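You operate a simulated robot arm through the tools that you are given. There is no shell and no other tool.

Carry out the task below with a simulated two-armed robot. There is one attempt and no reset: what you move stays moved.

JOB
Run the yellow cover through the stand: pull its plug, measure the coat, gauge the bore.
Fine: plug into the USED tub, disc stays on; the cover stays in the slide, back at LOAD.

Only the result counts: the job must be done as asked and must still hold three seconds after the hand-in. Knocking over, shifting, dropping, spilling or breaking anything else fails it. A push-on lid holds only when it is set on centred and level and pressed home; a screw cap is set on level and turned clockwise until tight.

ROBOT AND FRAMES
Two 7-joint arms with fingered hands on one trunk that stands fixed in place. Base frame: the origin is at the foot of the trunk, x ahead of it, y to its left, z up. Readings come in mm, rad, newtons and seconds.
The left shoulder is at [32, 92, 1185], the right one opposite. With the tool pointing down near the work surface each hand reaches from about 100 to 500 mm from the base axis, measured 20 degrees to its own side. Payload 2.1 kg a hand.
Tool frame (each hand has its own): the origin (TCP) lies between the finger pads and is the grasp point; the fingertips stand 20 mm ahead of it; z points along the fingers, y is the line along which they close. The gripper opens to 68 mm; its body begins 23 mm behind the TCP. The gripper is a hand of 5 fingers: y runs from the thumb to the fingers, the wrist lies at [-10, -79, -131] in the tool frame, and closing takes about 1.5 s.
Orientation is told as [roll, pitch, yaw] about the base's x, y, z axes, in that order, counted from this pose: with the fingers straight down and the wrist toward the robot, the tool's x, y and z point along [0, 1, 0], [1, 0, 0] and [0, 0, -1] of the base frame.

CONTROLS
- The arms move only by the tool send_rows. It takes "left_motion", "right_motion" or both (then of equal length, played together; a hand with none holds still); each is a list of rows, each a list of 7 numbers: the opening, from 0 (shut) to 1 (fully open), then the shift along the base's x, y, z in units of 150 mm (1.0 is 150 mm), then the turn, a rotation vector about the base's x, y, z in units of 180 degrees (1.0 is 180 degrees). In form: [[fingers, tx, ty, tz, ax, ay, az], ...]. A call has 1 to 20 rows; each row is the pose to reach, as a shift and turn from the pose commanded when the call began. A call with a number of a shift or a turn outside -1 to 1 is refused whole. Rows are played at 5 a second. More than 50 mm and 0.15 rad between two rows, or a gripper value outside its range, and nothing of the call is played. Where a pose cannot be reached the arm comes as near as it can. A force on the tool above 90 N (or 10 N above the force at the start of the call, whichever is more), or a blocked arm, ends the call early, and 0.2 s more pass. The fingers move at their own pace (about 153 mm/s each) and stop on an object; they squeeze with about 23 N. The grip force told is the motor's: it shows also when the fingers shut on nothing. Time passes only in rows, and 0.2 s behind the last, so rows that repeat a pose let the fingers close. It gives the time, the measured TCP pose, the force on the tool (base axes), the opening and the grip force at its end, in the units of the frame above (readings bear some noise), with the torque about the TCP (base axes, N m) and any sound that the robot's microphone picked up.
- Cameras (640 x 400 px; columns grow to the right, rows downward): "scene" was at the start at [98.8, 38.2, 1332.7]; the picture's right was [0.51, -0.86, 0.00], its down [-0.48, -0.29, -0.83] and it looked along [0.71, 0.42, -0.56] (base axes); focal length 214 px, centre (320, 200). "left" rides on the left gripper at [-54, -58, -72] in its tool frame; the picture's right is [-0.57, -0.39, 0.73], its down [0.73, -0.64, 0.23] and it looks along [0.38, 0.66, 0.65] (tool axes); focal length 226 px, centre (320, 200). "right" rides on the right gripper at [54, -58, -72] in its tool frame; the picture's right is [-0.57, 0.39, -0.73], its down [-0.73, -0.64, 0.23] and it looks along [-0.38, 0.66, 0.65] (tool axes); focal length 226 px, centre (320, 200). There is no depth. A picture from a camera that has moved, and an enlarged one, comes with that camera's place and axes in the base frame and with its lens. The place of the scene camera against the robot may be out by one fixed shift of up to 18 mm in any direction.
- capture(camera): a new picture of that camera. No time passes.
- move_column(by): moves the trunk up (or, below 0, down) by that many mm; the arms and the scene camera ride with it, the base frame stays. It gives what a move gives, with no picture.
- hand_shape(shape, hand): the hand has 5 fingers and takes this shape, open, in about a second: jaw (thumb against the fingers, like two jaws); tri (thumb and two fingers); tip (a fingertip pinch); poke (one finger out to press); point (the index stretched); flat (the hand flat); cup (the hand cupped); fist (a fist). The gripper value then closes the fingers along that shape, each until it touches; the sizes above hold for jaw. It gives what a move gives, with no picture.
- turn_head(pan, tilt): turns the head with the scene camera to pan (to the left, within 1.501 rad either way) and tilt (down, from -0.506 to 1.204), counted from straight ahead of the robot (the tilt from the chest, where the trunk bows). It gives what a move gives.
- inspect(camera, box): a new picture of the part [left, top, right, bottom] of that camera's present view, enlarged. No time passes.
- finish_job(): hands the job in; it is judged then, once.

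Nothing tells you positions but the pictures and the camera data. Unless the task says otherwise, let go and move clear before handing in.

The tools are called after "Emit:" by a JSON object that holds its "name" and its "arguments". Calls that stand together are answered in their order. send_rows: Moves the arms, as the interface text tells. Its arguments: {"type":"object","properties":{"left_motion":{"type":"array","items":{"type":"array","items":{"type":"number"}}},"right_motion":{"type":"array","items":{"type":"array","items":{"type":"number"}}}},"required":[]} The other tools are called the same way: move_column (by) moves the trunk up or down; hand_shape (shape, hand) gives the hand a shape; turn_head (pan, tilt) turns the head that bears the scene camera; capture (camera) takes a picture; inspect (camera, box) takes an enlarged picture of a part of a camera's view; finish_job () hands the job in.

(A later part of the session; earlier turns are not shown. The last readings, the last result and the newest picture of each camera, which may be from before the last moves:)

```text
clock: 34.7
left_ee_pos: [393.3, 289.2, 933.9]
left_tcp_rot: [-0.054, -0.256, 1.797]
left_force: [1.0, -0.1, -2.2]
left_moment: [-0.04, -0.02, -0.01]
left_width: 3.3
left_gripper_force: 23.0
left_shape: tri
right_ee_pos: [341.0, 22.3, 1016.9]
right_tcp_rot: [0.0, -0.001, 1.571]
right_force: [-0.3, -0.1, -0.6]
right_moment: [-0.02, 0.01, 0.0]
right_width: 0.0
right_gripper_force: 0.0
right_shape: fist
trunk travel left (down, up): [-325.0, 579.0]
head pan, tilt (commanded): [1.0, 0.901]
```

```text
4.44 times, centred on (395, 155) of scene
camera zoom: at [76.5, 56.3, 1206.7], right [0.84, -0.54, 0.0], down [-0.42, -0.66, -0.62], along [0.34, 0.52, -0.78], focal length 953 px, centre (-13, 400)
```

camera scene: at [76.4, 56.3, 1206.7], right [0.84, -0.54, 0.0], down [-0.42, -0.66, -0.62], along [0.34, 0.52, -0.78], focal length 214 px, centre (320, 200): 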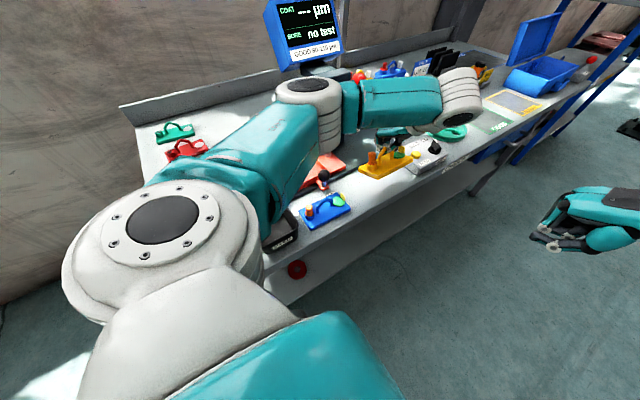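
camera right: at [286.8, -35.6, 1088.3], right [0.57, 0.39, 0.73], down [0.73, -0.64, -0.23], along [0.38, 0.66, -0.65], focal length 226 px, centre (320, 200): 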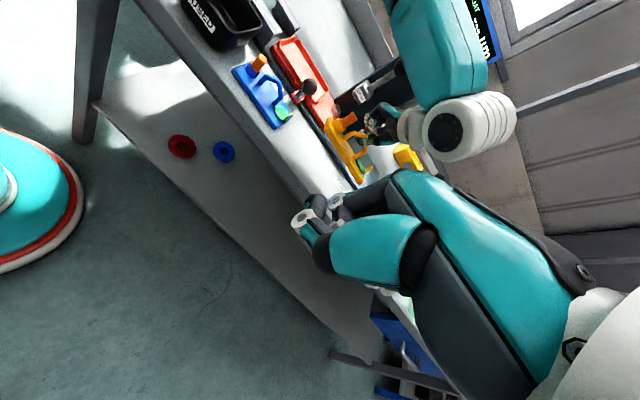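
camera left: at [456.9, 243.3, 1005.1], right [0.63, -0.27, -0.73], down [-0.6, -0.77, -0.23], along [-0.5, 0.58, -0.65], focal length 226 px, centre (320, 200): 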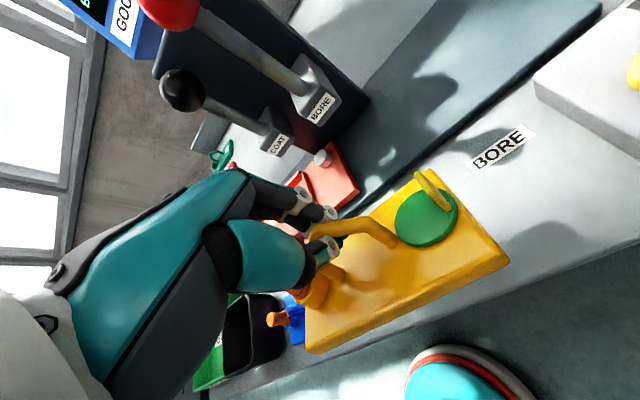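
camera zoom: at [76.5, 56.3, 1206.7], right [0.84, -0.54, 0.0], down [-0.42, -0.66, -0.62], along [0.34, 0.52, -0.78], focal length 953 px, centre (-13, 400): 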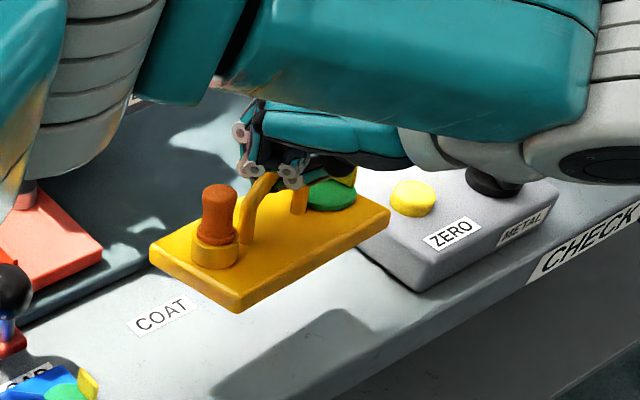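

Tilt is down to about 5°. I'll add the small remaining roll/pitch correction while carrying the cover over toward the slide (staying high, in front of it) to measure the pocket.

Emit:
{"name": "send_rows", "arguments": {"left_motion": [[0, -0.1, 0.02, 0.1, 0.014, -0.006, 0.004], [0, -0.35, 0.05, 0.15, 0.028, -0.013, 0.004], [0, -0.6, 0.1, 0.15, 0.028, -0.013, 0.004], [0, -0.85, 0.15, 0.15, 0.028, -0.013, 0.004], [0, -0.95, 0.2, 0.15, 0.028, -0.013, 0.004], [0, -0.95, 0.2, 0.15, 0.028, -0.013, 0.004]]}}

Emit:
{"name": "capture", "arguments": {"camera": "left"}}

Emit:
{"name": "capture", "arguments": {"camera": "right"}}

Emit:
{"name": "capture", "arguments": {"camera": "scene"}}

```text
clock: 36.1
left_ee_pos: [256.5, 313.9, 955.7]
left_tcp_rot: [-0.117, -0.329, 1.827]
left_force: [0.0, 0.7, -3.4]
left_moment: [-0.04, 0.02, -0.03]
left_width: 3.3
left_gripper_force: 22.9
left_shape: tri
left hand out of reach, approached as far as the arm can: row 5, 6
right_ee_pos: [340.7, 21.0, 1018.0]
right_tcp_rot: [0.001, 0.0, 1.571]
right_force: [-0.7, 0.0, 0.4]
right_moment: [0.01, 0.01, -0.02]
right_width: 0.2
right_gripper_force: 0.0
right_shape: fist
trunk travel left (down, up): [-325.0, 579.0]
head pan, tilt (commanded): [1.0, 0.901]
```

```text
taken
camera left: at [321.0, 248.5, 1009.1], right [0.67, 0.02, -0.75], down [-0.55, -0.67, -0.5], along [-0.5, 0.75, -0.43], focal length 226 px, centre (320, 200)
```

left: 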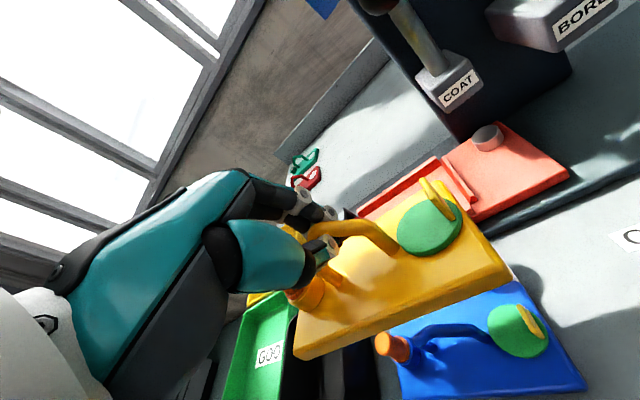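

```text
taken
camera right: at [286.8, -35.6, 1088.3], right [0.57, 0.39, 0.73], down [0.73, -0.64, -0.23], along [0.38, 0.66, -0.65], focal length 226 px, centre (320, 200)
```

right: 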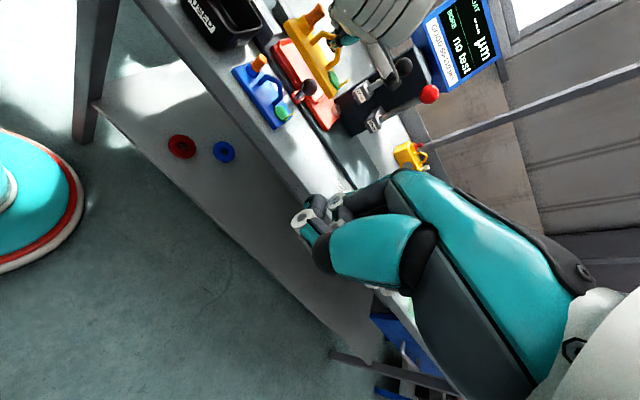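

```text
taken
camera scene: at [76.4, 56.4, 1206.7], right [0.84, -0.54, 0.0], down [-0.42, -0.66, -0.62], along [0.34, 0.52, -0.78], focal length 214 px, centre (320, 200)
```

scene: 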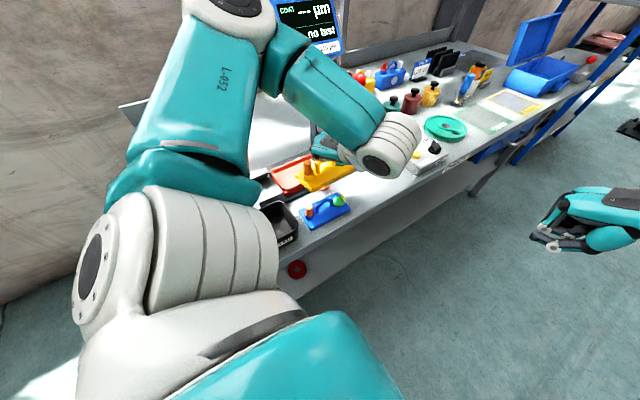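

Emit:
{"name": "send_rows", "arguments": {"left_motion": [[0, 0.0, 0.1, 0.0, 0, 0, 0], [0, -0.01, 0.3, 0.0, 0, 0, 0], [0, -0.02, 0.5, 0.0, 0, 0, 0], [0, -0.02, 0.5, 0.0, 0, 0, 0]]}}

Emit:
{"name": "capture", "arguments": {"camera": "left"}}

Emit:
{"name": "capture", "arguments": {"camera": "right"}}

Emit:
{"name": "capture", "arguments": {"camera": "scene"}}

```text
clock: 37.1
left_ee_pos: [253.6, 389.6, 949.9]
left_tcp_rot: [-0.117, -0.33, 1.828]
left_force: [-0.2, -0.2, -2.1]
left_moment: [-0.01, -0.03, 0.02]
left_width: 3.2
left_gripper_force: 22.5
left_shape: tri
left hand out of reach, approached as far as the arm can: row 1, 2, 3
right_ee_pos: [341.7, 22.4, 1016.2]
right_tcp_rot: [0.0, 0.002, 1.57]
right_force: [-0.6, 0.1, -0.7]
right_moment: [0.02, -0.01, 0.0]
right_width: 0.0
right_gripper_force: 0.1
right_shape: fist
trunk travel left (down, up): [-325.0, 579.0]
head pan, tilt (commanded): [1.0, 0.901]
```

```text
taken
camera left: at [318.7, 324.4, 1003.6], right [0.67, 0.02, -0.75], down [-0.55, -0.67, -0.5], along [-0.5, 0.75, -0.43], focal length 226 px, centre (320, 200)
```

left: 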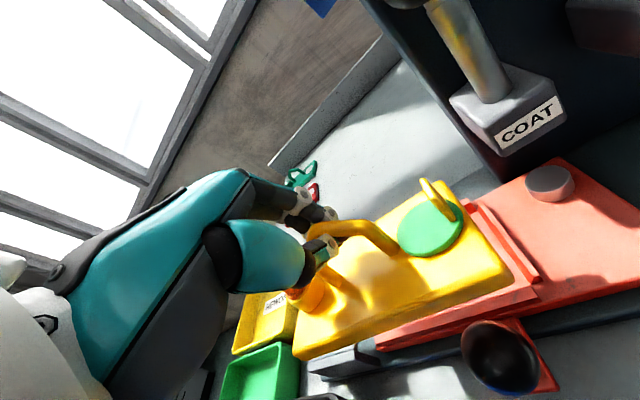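

```text
taken
camera right: at [286.7, -35.5, 1088.3], right [0.57, 0.39, 0.73], down [0.73, -0.64, -0.23], along [0.38, 0.66, -0.65], focal length 226 px, centre (320, 200)
```

right: 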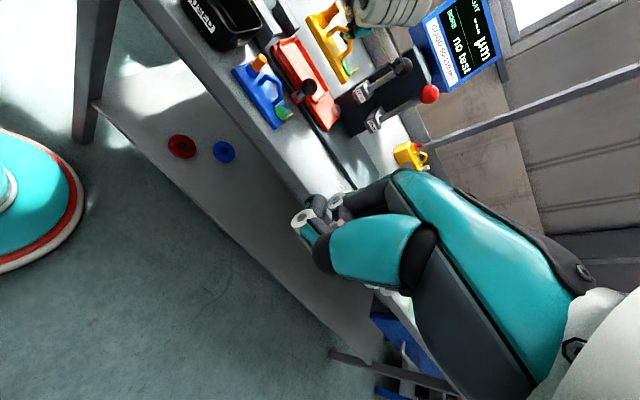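

```text
taken
camera scene: at [76.3, 56.4, 1206.7], right [0.84, -0.54, 0.0], down [-0.42, -0.66, -0.62], along [0.34, 0.52, -0.78], focal length 214 px, centre (320, 200)
```

scene: 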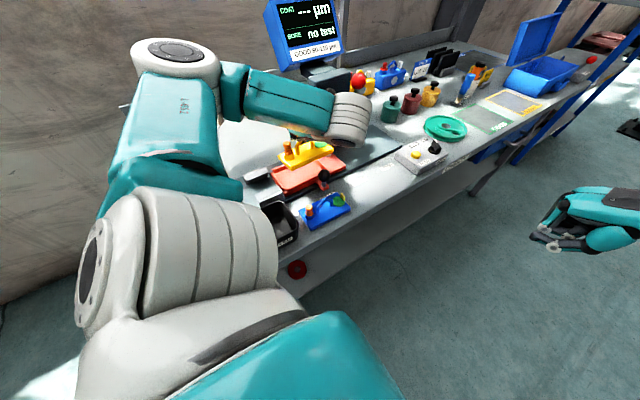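

Emit:
{"name": "inspect", "arguments": {"camera": "right", "box": [255, 0, 365, 130]}}

Emit:
{"name": "inspect", "arguments": {"camera": "scene", "box": [235, 120, 355, 220]}}

Emit:
{"name": "inspect", "arguments": {"camera": "left", "box": [280, 150, 600, 400]}}

```text
3.08 times, centred on (310, 65) of right
camera zoom: at [286.7, -35.5, 1088.3], right [0.57, 0.39, 0.73], down [0.73, -0.64, -0.23], along [0.38, 0.66, -0.65], focal length 696 px, centre (351, 615)
```

zoom: 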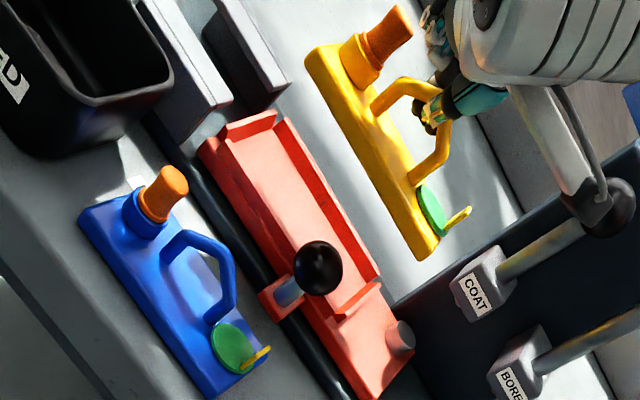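

```text
4.00 times, centred on (295, 170) of scene
camera zoom: at [76.3, 56.4, 1206.7], right [0.84, -0.54, 0.0], down [-0.42, -0.66, -0.62], along [0.34, 0.52, -0.78], focal length 858 px, centre (420, 320)
```

zoom: 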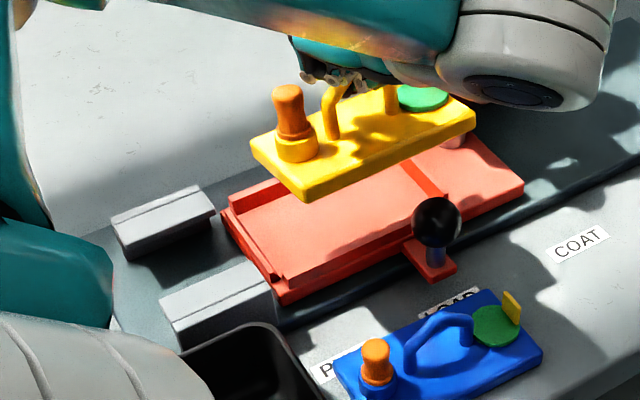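

```text
1.60 times, centred on (440, 275) of left
camera zoom: at [318.7, 324.4, 1003.6], right [0.67, 0.02, -0.75], down [-0.55, -0.67, -0.5], along [-0.5, 0.75, -0.43], focal length 362 px, centre (128, 80)
```

zoom: 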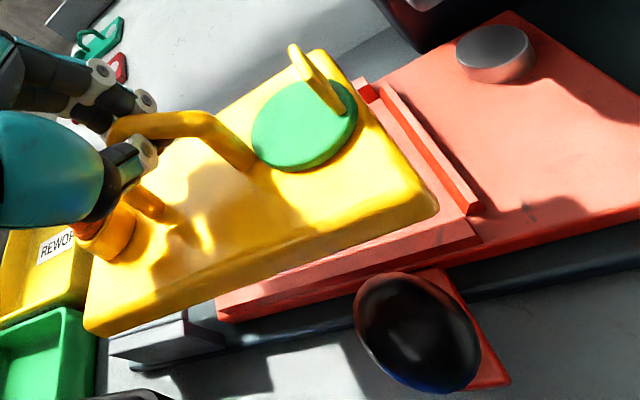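

Emit:
{"name": "inspect", "arguments": {"camera": "scene", "box": [285, 150, 365, 205]}}

Emit:
{"name": "inspect", "arguments": {"camera": "right", "box": [265, 25, 345, 110]}}

```text
7.27 times, centred on (325, 178) of scene
camera zoom: at [76.3, 56.4, 1206.7], right [0.84, -0.54, 0.0], down [-0.42, -0.66, -0.62], along [0.34, 0.52, -0.78], focal length 1560 px, centre (284, 364)
```

zoom: 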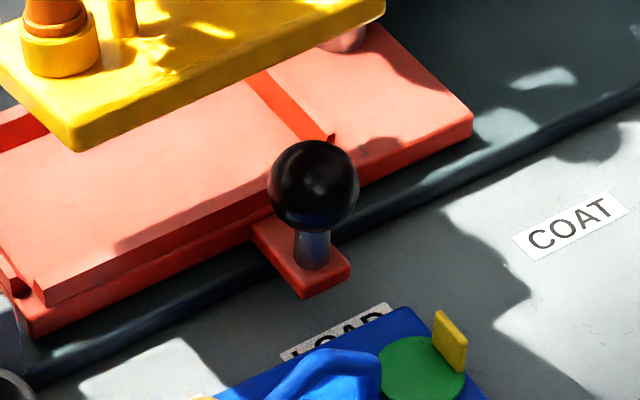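

```text
4.71 times, centred on (305, 68) of right
camera zoom: at [286.7, -35.5, 1088.3], right [0.57, 0.39, 0.73], down [0.73, -0.64, -0.23], along [0.38, 0.66, -0.65], focal length 1064 px, centre (391, 824)
```

zoom: 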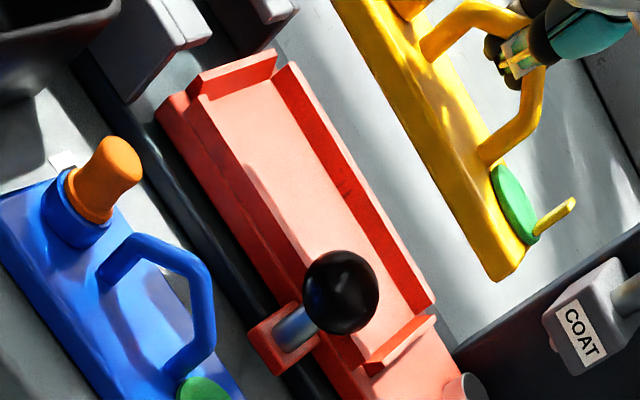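

The pocket has fences on its sides; I need a steeper look into it to know whether there is a front lip. I'll raise the trunk 200 mm (arms ride along) for a more top-down view.

Emit:
{"name": "move_column", "arguments": {"by": 200}}

Emit:
{"name": "turn_head", "arguments": {"pan": 1.0, "tilt": 1.1}}

Emit:
{"name": "capture", "arguments": {"camera": "scene"}}

Emit:
{"name": "capture", "arguments": {"camera": "left"}}

Emit:
{"name": "capture", "arguments": {"camera": "right"}}

```text
clock: 39.3
left_ee_pos: [253.5, 390.5, 1153.4]
left_tcp_rot: [-0.118, -0.334, 1.829]
left_force: [-0.8, 0.5, -2.4]
left_moment: [-0.03, 0.0, -0.01]
left_width: 3.5
left_gripper_force: 22.4
left_shape: tri
right_ee_pos: [339.6, 20.6, 1217.8]
right_tcp_rot: [-0.001, 0.0, 1.571]
right_force: [0.5, -0.5, 0.0]
right_moment: [-0.03, 0.02, -0.01]
right_width: 0.2
right_gripper_force: 0.0
right_shape: fist
trunk travel left (down, up): [-525.0, 379.0]
head pan, tilt (commanded): [1.0, 0.901]
```

```text
clock: 40.0
left_ee_pos: [253.6, 390.9, 1152.2]
left_tcp_rot: [-0.116, -0.332, 1.828]
left_force: [-1.2, -0.2, -2.7]
left_moment: [-0.02, -0.02, 0.02]
left_width: 3.1
left_gripper_force: 22.8
left_shape: tri
right_ee_pos: [340.2, 19.7, 1216.5]
right_tcp_rot: [0.0, 0.0, 1.572]
right_force: [0.1, 0.1, 0.2]
right_moment: [0.01, 0.01, 0.0]
right_width: 0.0
right_gripper_force: 0.1
right_shape: fist
trunk travel left (down, up): [-525.0, 379.0]
head pan, tilt (commanded): [1.0, 1.1]
```

```text
taken
camera scene: at [48.7, 46.1, 1394.0], right [0.84, -0.54, 0.0], down [-0.48, -0.75, -0.45], along [0.25, 0.38, -0.89], focal length 214 px, centre (320, 200)
```

scene: 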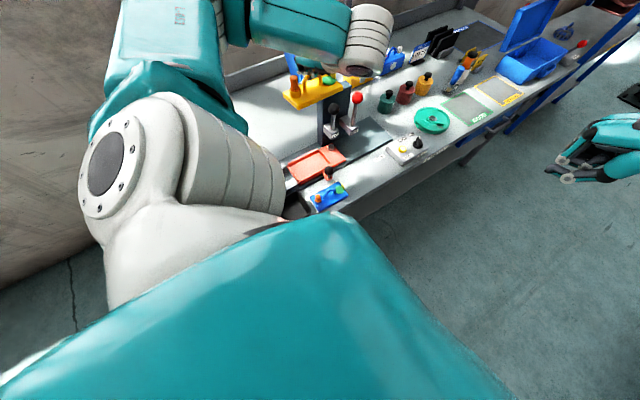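

```text
taken
camera left: at [318.2, 324.3, 1207.1], right [0.67, 0.02, -0.75], down [-0.55, -0.66, -0.51], along [-0.5, 0.75, -0.43], focal length 226 px, centre (320, 200)
```

left: 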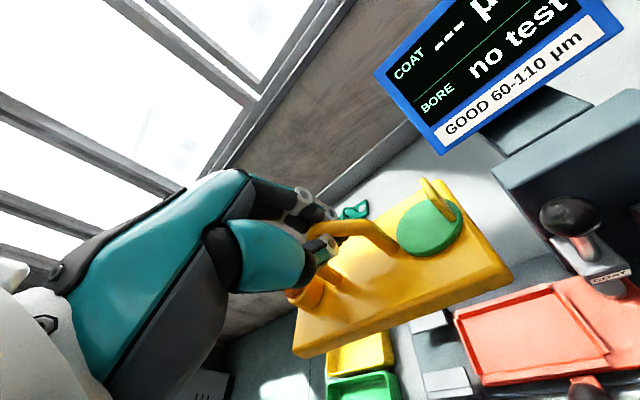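

```text
taken
camera right: at [286.4, -37.0, 1288.6], right [0.57, 0.39, 0.73], down [0.73, -0.64, -0.23], along [0.38, 0.66, -0.65], focal length 226 px, centre (320, 200)
```

right: 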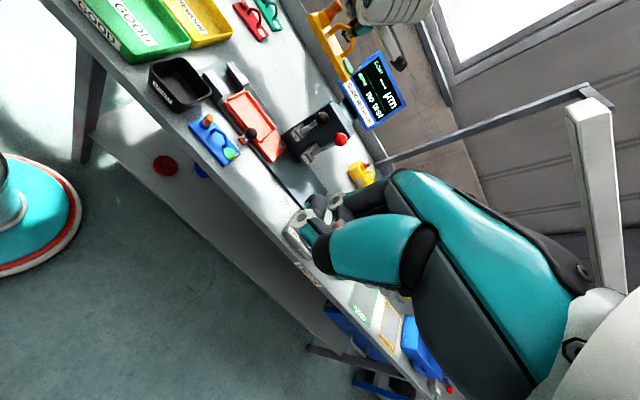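

Emit:
{"name": "inspect", "arguments": {"camera": "scene", "box": [275, 130, 355, 220]}}

Emit:
{"name": "inspect", "arguments": {"camera": "left", "box": [400, 260, 640, 400]}}

Emit:
{"name": "inspect", "arguments": {"camera": "right", "box": [190, 60, 310, 170]}}

```text
4.44 times, centred on (315, 175) of scene
camera zoom: at [48.7, 46.1, 1394.0], right [0.84, -0.54, 0.0], down [-0.48, -0.75, -0.45], along [0.25, 0.38, -0.89], focal length 953 px, centre (342, 311)
```

zoom: 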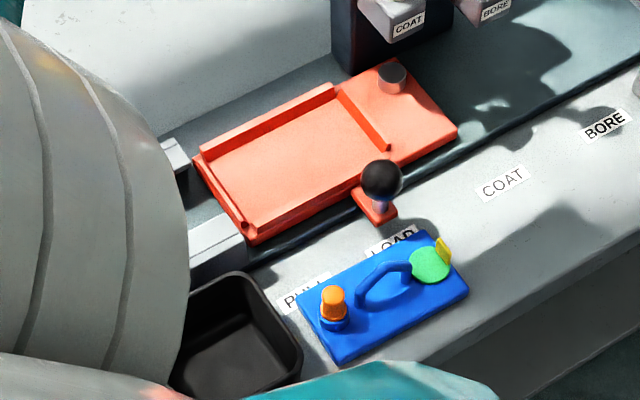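

```text
2.67 times, centred on (520, 330) of left
camera zoom: at [318.2, 324.3, 1207.1], right [0.67, 0.02, -0.75], down [-0.55, -0.66, -0.51], along [-0.5, 0.75, -0.43], focal length 603 px, centre (-213, -147)
```

zoom: 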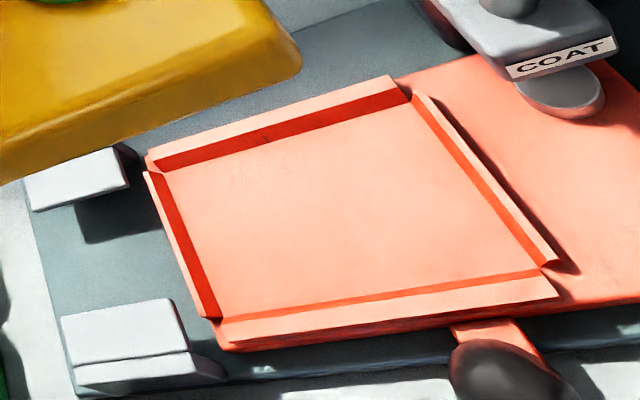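

```text
3.64 times, centred on (250, 115) of right
camera zoom: at [286.4, -37.0, 1288.6], right [0.57, 0.39, 0.73], down [0.73, -0.64, -0.23], along [0.38, 0.66, -0.65], focal length 822 px, centre (574, 509)
```

zoom: 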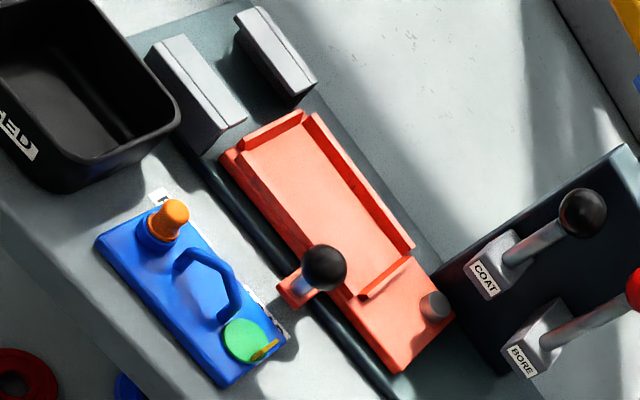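

Now it is clear: the pocket floor (x 194–309, y 397–461, z≈819) is enclosed by four sloped fences; the cover (≈111×58) fits with a few mm to spare, plug toward PULL. I'll lower the trunk 100 mm and bring the cover over the pocket centre.

Emit:
{"name": "move_column", "arguments": {"by": -100}}

Emit:
{"name": "send_rows", "arguments": {"left_motion": [[0, 0, 0.1, 0, 0, 0, 0], [0, 0, 0.24, 0, 0, 0, 0], [0, 0, 0.24, -0.2, 0, 0, 0], [0, 0, 0.24, -0.45, 0, 0, 0], [0, 0, 0.24, -0.7, 0, 0, 0], [0, 0, 0.24, -0.7, 0, 0, 0]]}}

Emit:
{"name": "capture", "arguments": {"camera": "left"}}

Emit:
{"name": "capture", "arguments": {"camera": "right"}}

Emit:
{"name": "capture", "arguments": {"camera": "scene"}}

```text
clock: 41.4
left_ee_pos: [252.6, 390.6, 1053.2]
left_tcp_rot: [-0.118, -0.33, 1.828]
left_force: [0.0, 0.0, -3.2]
left_moment: [-0.01, -0.01, 0.0]
left_width: 3.1
left_gripper_force: 23.0
left_shape: tri
right_ee_pos: [340.6, 20.3, 1117.0]
right_tcp_rot: [0.0, 0.003, 1.572]
right_force: [-0.2, -0.3, 0.6]
right_moment: [-0.02, 0.02, 0.02]
right_width: 0.1
right_gripper_force: 0.1
right_shape: fist
trunk travel left (down, up): [-425.0, 479.0]
head pan, tilt (commanded): [1.0, 1.1]
```

```text
clock: 42.8
left_ee_pos: [252.9, 426.6, 948.8]
left_tcp_rot: [-0.12, -0.328, 1.828]
left_force: [-0.9, -0.5, -2.8]
left_moment: [-0.02, 0.0, -0.02]
left_width: 3.2
left_gripper_force: 23.4
left_shape: tri
right_ee_pos: [341.2, 21.0, 1116.6]
right_tcp_rot: [-0.001, 0.001, 1.571]
right_force: [-0.2, -0.9, -0.7]
right_moment: [0.01, 0.0, -0.03]
right_width: 0.0
right_gripper_force: 0.1
right_shape: fist
trunk travel left (down, up): [-425.0, 479.0]
head pan, tilt (commanded): [1.0, 1.1]
```

```text
taken
camera left: at [317.5, 360.1, 1001.7], right [0.67, 0.02, -0.75], down [-0.55, -0.66, -0.51], along [-0.5, 0.75, -0.43], focal length 226 px, centre (320, 200)
```

left: 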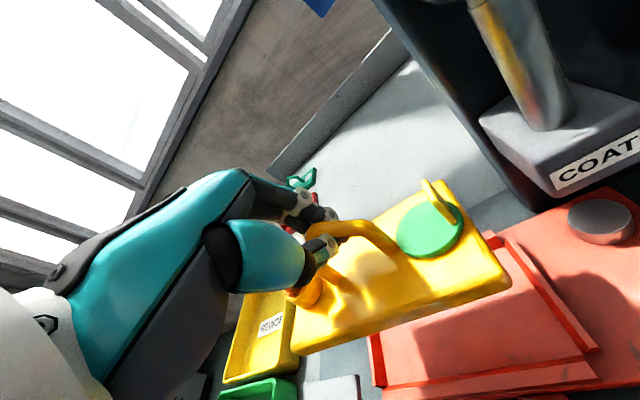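

```text
taken
camera right: at [286.4, -37.0, 1188.6], right [0.57, 0.39, 0.73], down [0.73, -0.64, -0.23], along [0.38, 0.66, -0.65], focal length 226 px, centre (320, 200)
```

right: 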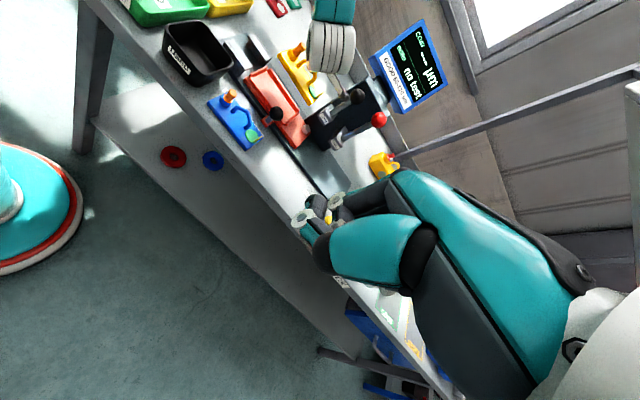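

```text
taken
camera scene: at [57.1, 46.1, 1293.5], right [0.84, -0.54, 0.0], down [-0.48, -0.75, -0.45], along [0.24, 0.38, -0.89], focal length 214 px, centre (320, 200)
```

scene: 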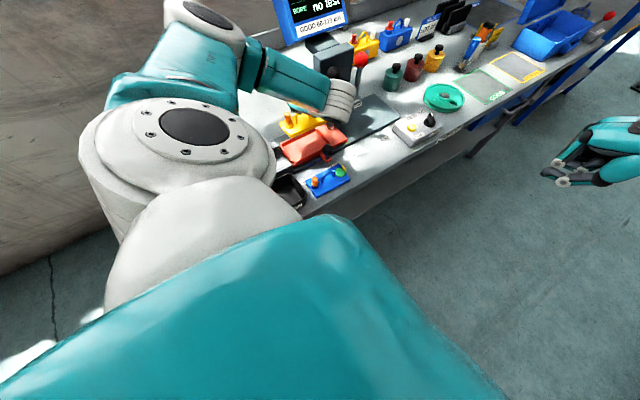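

Emit:
{"name": "send_rows", "arguments": {"left_motion": [[0, 0, 0, -0.12, 0, 0, 0], [0, 0, 0, -0.24, 0, 0, 0], [0, 0, 0, -0.36, 0, 0, 0], [0, 0, 0, -0.36, 0, 0, 0]]}}

Emit:
{"name": "inspect", "arguments": {"camera": "right", "box": [235, 30, 335, 150]}}

Emit:
{"name": "inspect", "arguments": {"camera": "scene", "box": [260, 90, 370, 190]}}

Emit:
{"name": "inspect", "arguments": {"camera": "left", "box": [280, 150, 600, 400]}}

```text
clock: 43.8
left_ee_pos: [252.0, 426.2, 895.6]
left_tcp_rot: [-0.12, -0.332, 1.828]
left_force: [-0.9, -0.6, -3.0]
left_moment: [0.01, 0.0, 0.0]
left_width: 3.2
left_gripper_force: 23.0
left_shape: tri
right_ee_pos: [340.0, 21.0, 1116.7]
right_tcp_rot: [0.002, 0.0, 1.571]
right_force: [-0.9, 0.7, -0.9]
right_moment: [-0.05, 0.03, 0.02]
right_width: 0.0
right_gripper_force: 0.0
right_shape: fist
trunk travel left (down, up): [-425.0, 479.0]
head pan, tilt (commanded): [1.0, 1.1]
```

```text
3.33 times, centred on (285, 90) of right
camera zoom: at [286.4, -37.0, 1188.6], right [0.57, 0.39, 0.73], down [0.73, -0.64, -0.23], along [0.38, 0.66, -0.65], focal length 754 px, centre (437, 567)
```

zoom: 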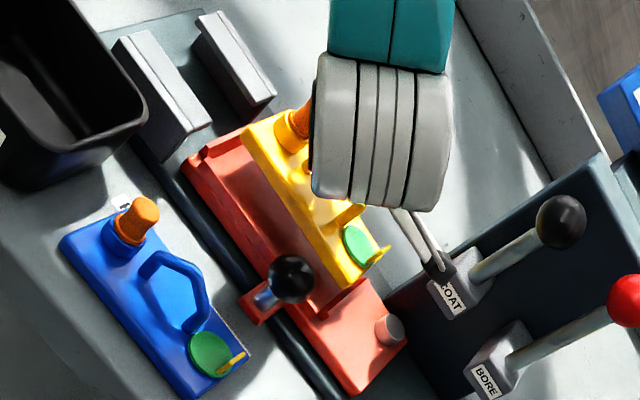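

```text
4.00 times, centred on (315, 140) of scene
camera zoom: at [57.1, 46.1, 1293.5], right [0.84, -0.54, 0.0], down [-0.48, -0.75, -0.45], along [0.24, 0.38, -0.89], focal length 858 px, centre (340, 440)
```

zoom: 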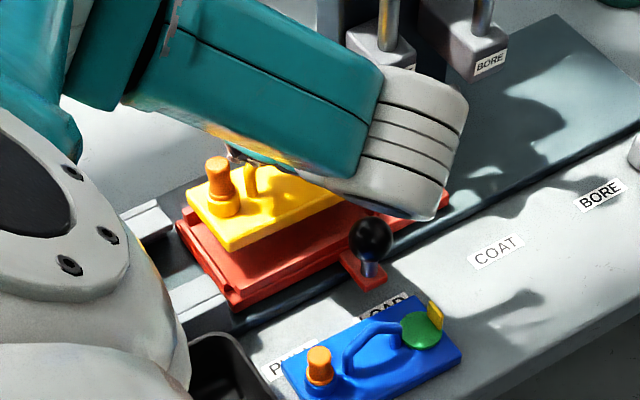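

```text
1.60 times, centred on (440, 275) of left
camera zoom: at [315.5, 360.0, 948.7], right [0.67, 0.02, -0.75], down [-0.55, -0.66, -0.51], along [-0.5, 0.75, -0.43], focal length 362 px, centre (128, 80)
```

zoom: 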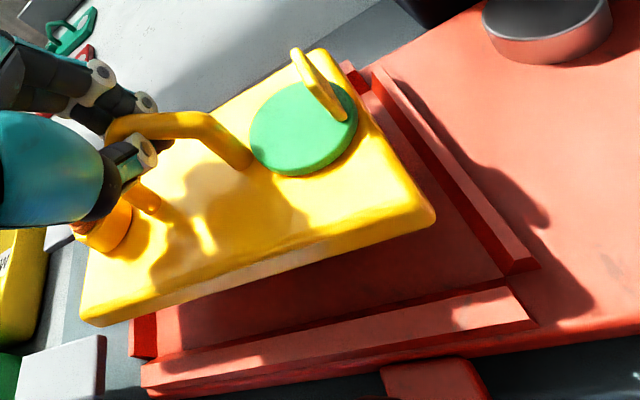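

Alignment looks good: the cover is about 1.6 mm short in x and its −x end ~3° high. I'll correct pitch −3° (which also shifts it +2 mm) and descend in small steps watching the force.

Emit:
{"name": "send_rows", "arguments": {"left_motion": [[0, 0, 0.003, 0, 0, -0.016, 0], [0, 0, 0.003, -0.06, 0, -0.016, 0], [0, 0, 0.003, -0.11, 0, -0.016, 0], [0, 0, 0.003, -0.11, 0, -0.016, 0]]}}

Emit:
{"name": "inspect", "arguments": {"camera": "left", "box": [280, 150, 600, 400]}}

Emit:
{"name": "inspect", "arguments": {"camera": "scene", "box": [270, 100, 350, 180]}}

```text
clock: 44.8
left_ee_pos: [250.6, 426.7, 878.7]
left_tcp_rot: [-0.171, -0.318, 1.844]
left_force: [-0.6, 0.4, -3.2]
left_moment: [0.02, -0.01, 0.0]
left_width: 3.2
left_gripper_force: 23.0
left_shape: tri
right_ee_pos: [340.1, 20.4, 1116.6]
right_tcp_rot: [0.0, -0.001, 1.571]
right_force: [-0.2, -0.1, 0.4]
right_moment: [0.0, -0.02, 0.02]
right_width: 0.3
right_gripper_force: 0.0
right_shape: fist
trunk travel left (down, up): [-425.0, 479.0]
head pan, tilt (commanded): [1.0, 1.1]
```

```text
1.60 times, centred on (440, 275) of left
camera zoom: at [313.7, 359.9, 934.9], right [0.7, 0.02, -0.71], down [-0.52, -0.66, -0.53], along [-0.48, 0.75, -0.46], focal length 362 px, centre (128, 80)
```

zoom: 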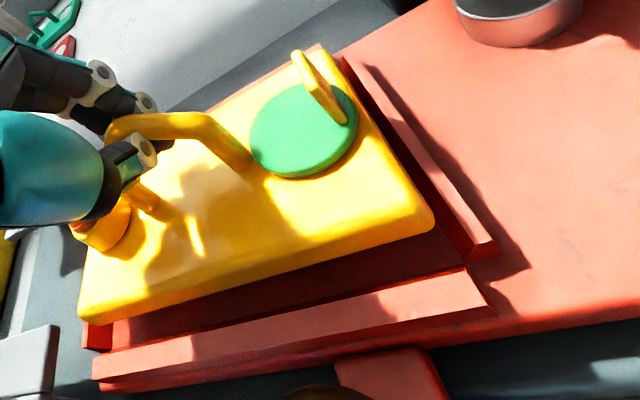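

```text
5.00 times, centred on (310, 140) of scene
camera zoom: at [57.1, 46.1, 1293.5], right [0.84, -0.54, 0.0], down [-0.48, -0.75, -0.45], along [0.24, 0.38, -0.89], focal length 1072 px, centre (370, 500)
```

zoom: 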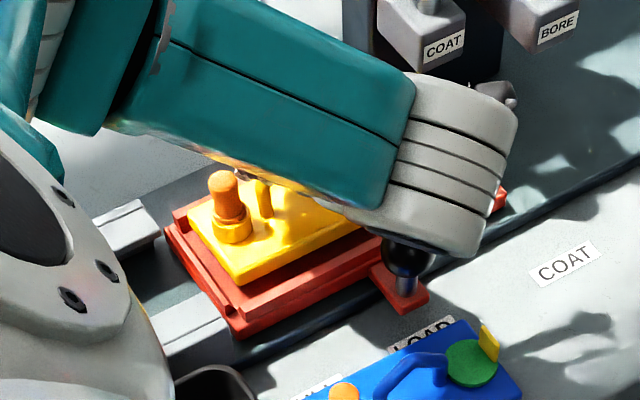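

Emit:
{"name": "send_rows", "arguments": {"left_motion": [[0, 0.003, 0.005, -0.01, 0.01, 0, 0.008], [0, 0.003, 0.005, -0.03, 0.01, 0, 0.008], [0, 0.003, 0.005, -0.03, 0.01, 0, 0.008]]}}

Emit:
{"name": "inspect", "arguments": {"camera": "left", "box": [280, 150, 600, 400]}}

Emit:
{"name": "inspect", "arguments": {"camera": "right", "box": [245, 50, 325, 140]}}

```text
clock: 45.6
left_ee_pos: [252.9, 427.2, 874.0]
left_tcp_rot: [-0.178, -0.347, 1.872]
left_force: [-1.8, -1.3, 0.0]
left_moment: [-0.01, -0.03, 0.01]
left_width: 3.3
left_gripper_force: 23.0
left_shape: tri
right_ee_pos: [340.1, 20.3, 1116.6]
right_tcp_rot: [0.001, -0.001, 1.57]
right_force: [-0.8, -0.7, -0.5]
right_moment: [0.0, 0.01, 0.01]
right_width: 0.0
right_gripper_force: 0.1
right_shape: fist
trunk travel left (down, up): [-425.0, 479.0]
head pan, tilt (commanded): [1.0, 1.1]
```

```text
1.60 times, centred on (440, 275) of left
camera zoom: at [316.5, 360.7, 928.4], right [0.7, 0.06, -0.71], down [-0.51, -0.66, -0.55], along [-0.5, 0.75, -0.43], focal length 362 px, centre (128, 80)
```

zoom: 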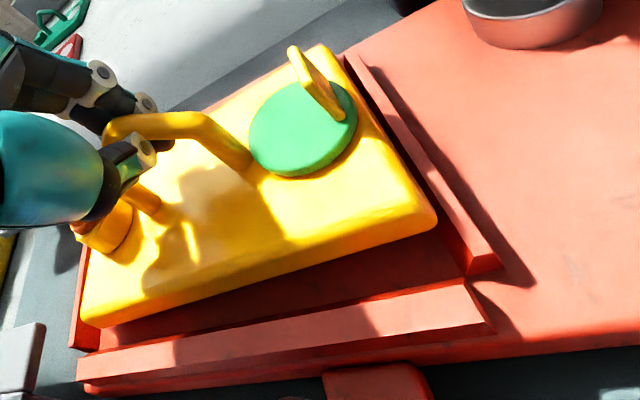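

```text
4.44 times, centred on (285, 95) of right
camera zoom: at [285.9, -37.4, 1188.7], right [0.57, 0.39, 0.73], down [0.73, -0.64, -0.23], along [0.38, 0.66, -0.65], focal length 1005 px, centre (476, 667)
```

zoom: 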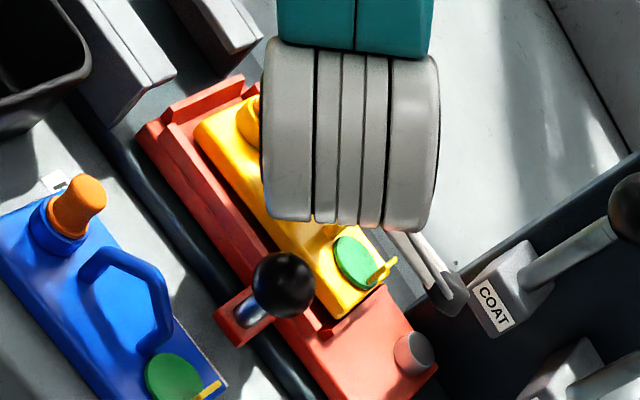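

The cover has touched the back fence (force z changed by +3 N); it sits ~4.6 mm too far in +y. I'll lift 4 mm, shift back and descend again.

Emit:
{"name": "send_rows", "arguments": {"left_motion": [[0, 0, 0, 0.03, 0, 0, 0], [0, 0, -0.03, 0.03, 0, 0, 0], [0, 0, -0.03, 0.0, 0, 0, 0], [0, 0, -0.03, -0.015, 0, 0, 0], [0, 0, -0.03, -0.015, 0, 0, 0]]}}

Emit:
{"name": "inspect", "arguments": {"camera": "left", "box": [280, 150, 600, 400]}}

Emit:
{"name": "inspect", "arguments": {"camera": "right", "box": [245, 50, 325, 140]}}

```text
clock: 46.8
left_ee_pos: [254.3, 422.3, 871.3]
left_tcp_rot: [-0.177, -0.348, 1.872]
left_force: [-3.4, 0.7, -0.6]
left_moment: [-0.03, -0.03, 0.06]
left_width: 3.1
left_gripper_force: 23.3
left_shape: tri
right_ee_pos: [340.1, 20.1, 1116.7]
right_tcp_rot: [0.0, -0.001, 1.571]
right_force: [0.4, -0.5, -0.5]
right_moment: [0.02, 0.01, 0.02]
right_width: 0.0
right_gripper_force: 0.0
right_shape: fist
trunk travel left (down, up): [-425.0, 479.0]
head pan, tilt (commanded): [1.0, 1.1]
```

```text
1.60 times, centred on (440, 275) of left
camera zoom: at [317.2, 356.0, 926.6], right [0.7, 0.06, -0.71], down [-0.51, -0.66, -0.55], along [-0.5, 0.75, -0.43], focal length 362 px, centre (128, 80)
```

zoom: 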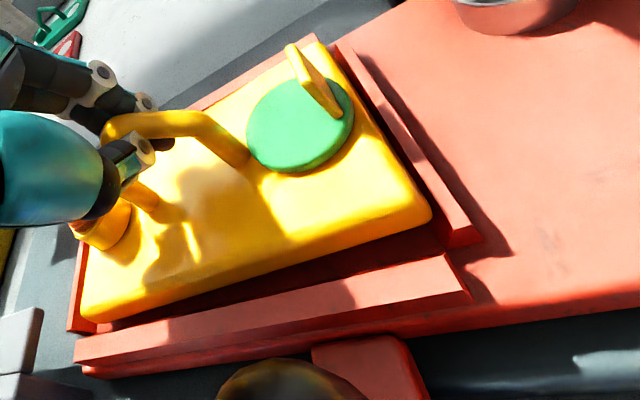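

```text
4.44 times, centred on (285, 95) of right
camera zoom: at [285.9, -37.1, 1188.7], right [0.57, 0.39, 0.73], down [0.73, -0.64, -0.23], along [0.38, 0.66, -0.65], focal length 1005 px, centre (476, 667)
```

zoom: 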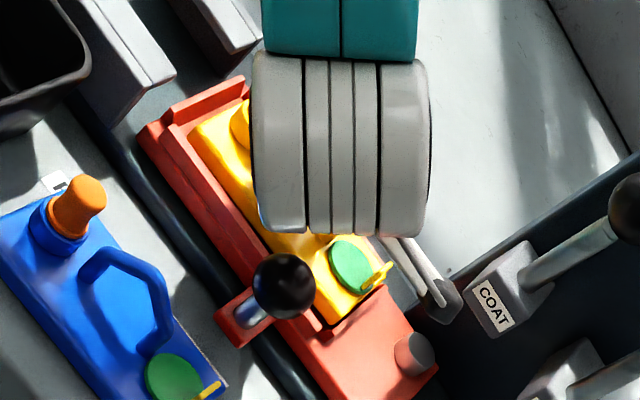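

Emit:
{"name": "send_rows", "arguments": {"left_motion": [[0, 0, 0, 0.025, 0, 0, 0], [0, -0.012, 0, 0.025, 0, 0, -0.014], [0, -0.012, 0, 0.0, 0, 0, -0.014], [0, -0.012, 0, -0.01, 0, 0, -0.014], [0, -0.012, 0, -0.01, 0, 0, -0.014]]}}

Emit:
{"name": "inspect", "arguments": {"camera": "left", "box": [280, 150, 600, 400]}}

Emit:
{"name": "inspect", "arguments": {"camera": "scene", "box": [270, 100, 350, 180]}}

```text
clock: 48.0
left_ee_pos: [253.2, 423.9, 869.7]
left_tcp_rot: [-0.178, -0.347, 1.827]
left_force: [-1.3, -0.5, -2.1]
left_moment: [-0.01, 0.0, 0.02]
left_width: 2.7
left_gripper_force: 23.2
left_shape: tri
right_ee_pos: [341.1, 20.8, 1117.3]
right_tcp_rot: [-0.002, 0.0, 1.57]
right_force: [0.2, 1.4, -0.2]
right_moment: [-0.03, 0.0, -0.01]
right_width: 0.0
right_gripper_force: 0.0
right_shape: fist
trunk travel left (down, up): [-425.0, 479.0]
head pan, tilt (commanded): [1.0, 1.1]
```

```text
1.60 times, centred on (440, 275) of left
camera zoom: at [312.5, 353.5, 924.8], right [0.7, 0.03, -0.71], down [-0.54, -0.64, -0.55], along [-0.47, 0.77, -0.43], focal length 362 px, centre (128, 80)
```

zoom: 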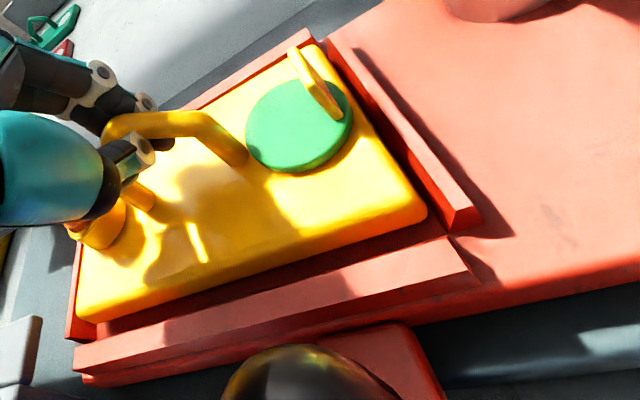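

```text
5.00 times, centred on (310, 140) of scene
camera zoom: at [56.9, 45.9, 1293.5], right [0.84, -0.54, 0.0], down [-0.48, -0.75, -0.45], along [0.25, 0.38, -0.89], focal length 1072 px, centre (370, 500)
```

zoom: 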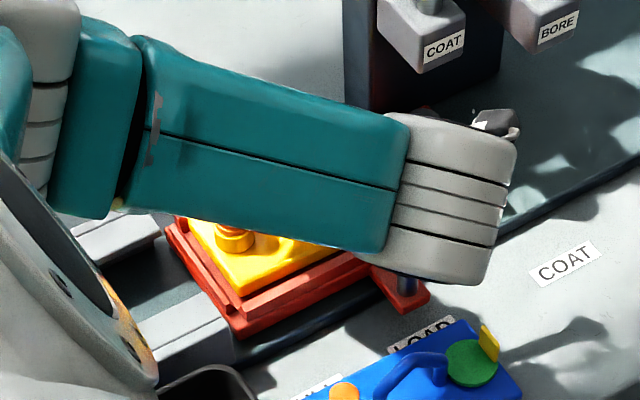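

Emit:
{"name": "send_rows", "arguments": {"left_motion": [[0, 0, 0, -0.01, 0, 0, 0], [0, 0, 0, -0.02, 0, 0, 0], [0, 0, 0, -0.02, 0, 0, 0]]}}

Emit:
{"name": "inspect", "arguments": {"camera": "left", "box": [280, 150, 600, 400]}}

Emit:
{"name": "inspect", "arguments": {"camera": "right", "box": [245, 50, 325, 140]}}

```text
clock: 48.8
left_ee_pos: [253.4, 421.6, 866.2]
left_tcp_rot: [-0.182, -0.35, 1.83]
left_force: [-3.6, -0.9, 0.9]
left_moment: [-0.02, -0.03, 0.04]
left_width: 2.6
left_gripper_force: 23.3
left_shape: tri
right_ee_pos: [341.1, 20.0, 1116.4]
right_tcp_rot: [-0.001, 0.0, 1.571]
right_force: [-0.2, 1.4, -0.3]
right_moment: [0.03, 0.0, 0.03]
right_width: 0.1
right_gripper_force: 0.0
right_shape: fist
trunk travel left (down, up): [-425.0, 479.0]
head pan, tilt (commanded): [1.0, 1.1]
```

```text
1.60 times, centred on (440, 275) of left
camera zoom: at [313.0, 353.0, 922.3], right [0.7, 0.03, -0.71], down [-0.54, -0.64, -0.55], along [-0.47, 0.77, -0.43], focal length 362 px, centre (128, 80)
```

zoom: 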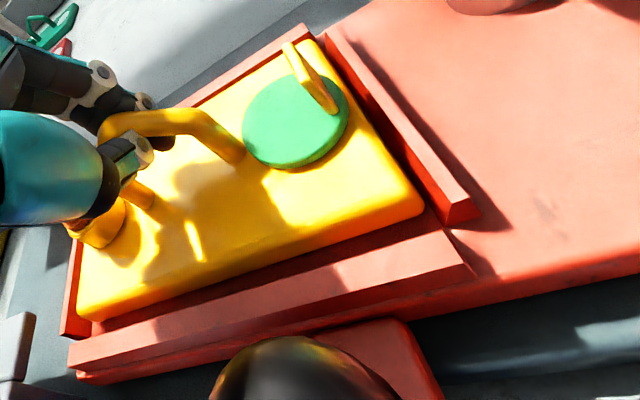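

```text
4.44 times, centred on (285, 95) of right
camera zoom: at [285.8, -37.3, 1188.8], right [0.57, 0.39, 0.73], down [0.73, -0.64, -0.23], along [0.38, 0.66, -0.65], focal length 1005 px, centre (476, 667)
```

zoom: 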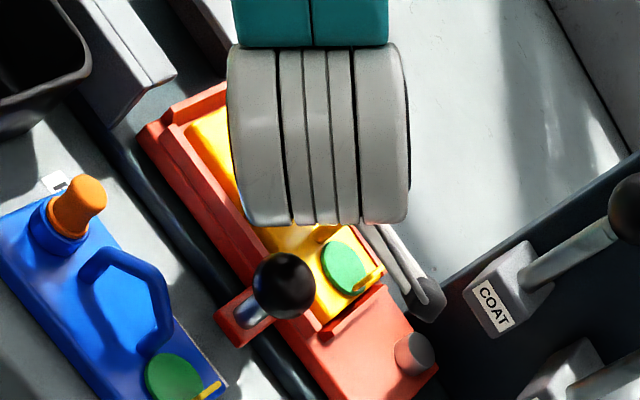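

Emit:
{"name": "send_rows", "arguments": {"left_motion": [[0, -0.01, 0, 0, 0, 0, 0], [0, -0.014, 0, -0.007, 0, 0, 0], [0, -0.014, 0, -0.015, 0, 0, 0], [0, -0.014, 0, -0.015, 0, 0, 0]]}}

Emit:
{"name": "inspect", "arguments": {"camera": "left", "box": [280, 150, 600, 400]}}

Emit:
{"name": "inspect", "arguments": {"camera": "right", "box": [245, 50, 325, 140]}}

```text
clock: 49.8
left_ee_pos: [249.9, 422.7, 865.1]
left_tcp_rot: [-0.179, -0.348, 1.827]
left_force: [-0.7, -2.0, 1.2]
left_moment: [0.01, 0.01, -0.01]
left_width: 2.8
left_gripper_force: 23.0
left_shape: tri
right_ee_pos: [339.2, 20.5, 1117.1]
right_tcp_rot: [-0.001, 0.001, 1.571]
right_force: [0.5, -0.5, 0.4]
right_moment: [-0.02, 0.02, 0.01]
right_width: 0.2
right_gripper_force: 0.0
right_shape: fist
trunk travel left (down, up): [-425.0, 479.0]
head pan, tilt (commanded): [1.0, 1.1]
```

```text
1.60 times, centred on (440, 275) of left
camera zoom: at [311.2, 354.1, 920.0], right [0.7, 0.03, -0.71], down [-0.54, -0.64, -0.55], along [-0.47, 0.77, -0.43], focal length 362 px, centre (128, 80)
```

zoom: 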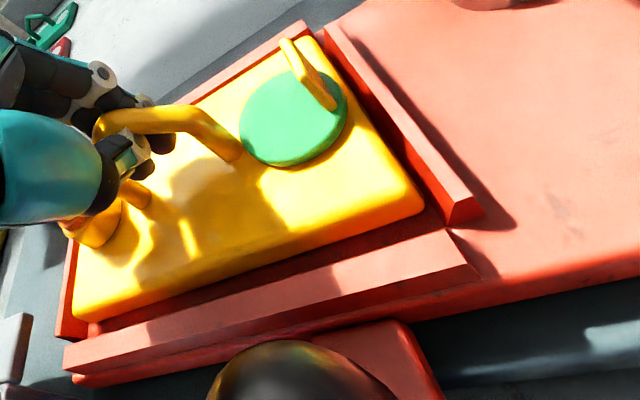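

```text
4.44 times, centred on (285, 95) of right
camera zoom: at [286.2, -37.7, 1188.6], right [0.57, 0.39, 0.73], down [0.73, -0.64, -0.23], along [0.38, 0.66, -0.65], focal length 1005 px, centre (476, 667)
```

zoom: 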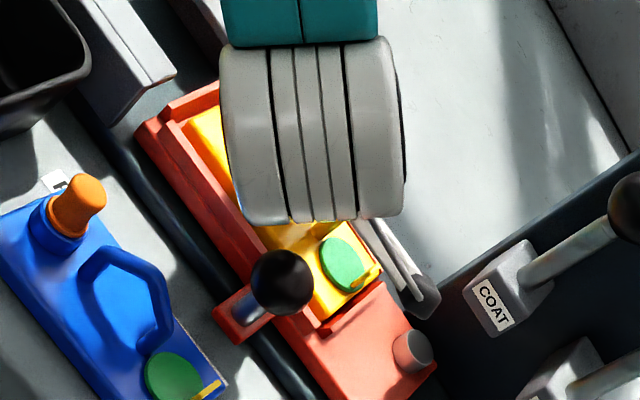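

The cover is inside the fences with its weight supported. I'll open the hand so it settles flat, then look.

Emit:
{"name": "send_rows", "arguments": {"left_motion": [[0.15, 0, 0, 0, 0, 0, 0], [0.3, 0, 0, 0, 0, 0, 0], [0.6, 0, 0, 0, 0, 0, 0], [1, 0, 0, 0, 0, 0, 0], [1, 0, 0, 0, 0, 0, 0]]}}

Emit:
{"name": "inspect", "arguments": {"camera": "left", "box": [280, 150, 600, 400]}}

Emit:
{"name": "inspect", "arguments": {"camera": "right", "box": [245, 50, 325, 140]}}

```text
clock: 51.0
left_ee_pos: [250.3, 423.7, 867.2]
left_tcp_rot: [-0.18, -0.349, 1.828]
left_force: [-0.9, 2.3, 19.2]
left_moment: [-0.25, -0.05, -0.01]
left_width: 64.1
left_gripper_force: 0.1
left_shape: tri
right_ee_pos: [339.5, 18.9, 1117.0]
right_tcp_rot: [0.0, 0.002, 1.571]
right_force: [0.0, 0.0, -0.6]
right_moment: [-0.01, 0.01, 0.01]
right_width: 0.1
right_gripper_force: 0.0
right_shape: fist
trunk travel left (down, up): [-425.0, 479.0]
head pan, tilt (commanded): [1.0, 1.1]
```

```text
1.60 times, centred on (440, 275) of left
camera zoom: at [310.7, 354.2, 921.2], right [0.7, 0.03, -0.71], down [-0.53, -0.64, -0.56], along [-0.47, 0.77, -0.43], focal length 362 px, centre (128, 80)
```

zoom: 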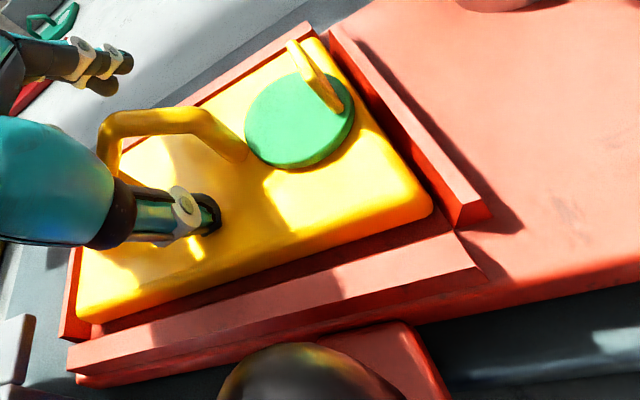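

```text
4.44 times, centred on (285, 95) of right
camera zoom: at [285.3, -38.1, 1189.0], right [0.57, 0.39, 0.73], down [0.73, -0.64, -0.23], along [0.38, 0.66, -0.65], focal length 1005 px, centre (476, 667)
```

zoom: 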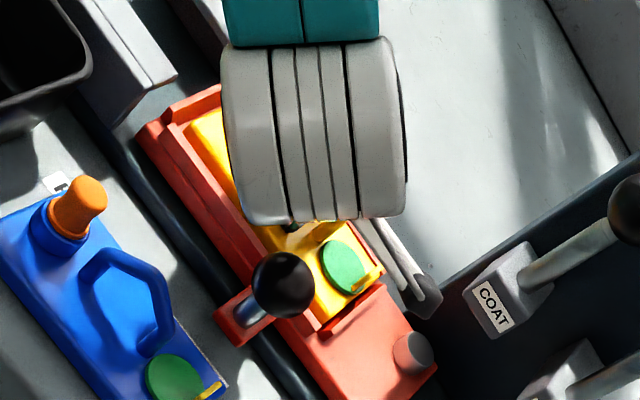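

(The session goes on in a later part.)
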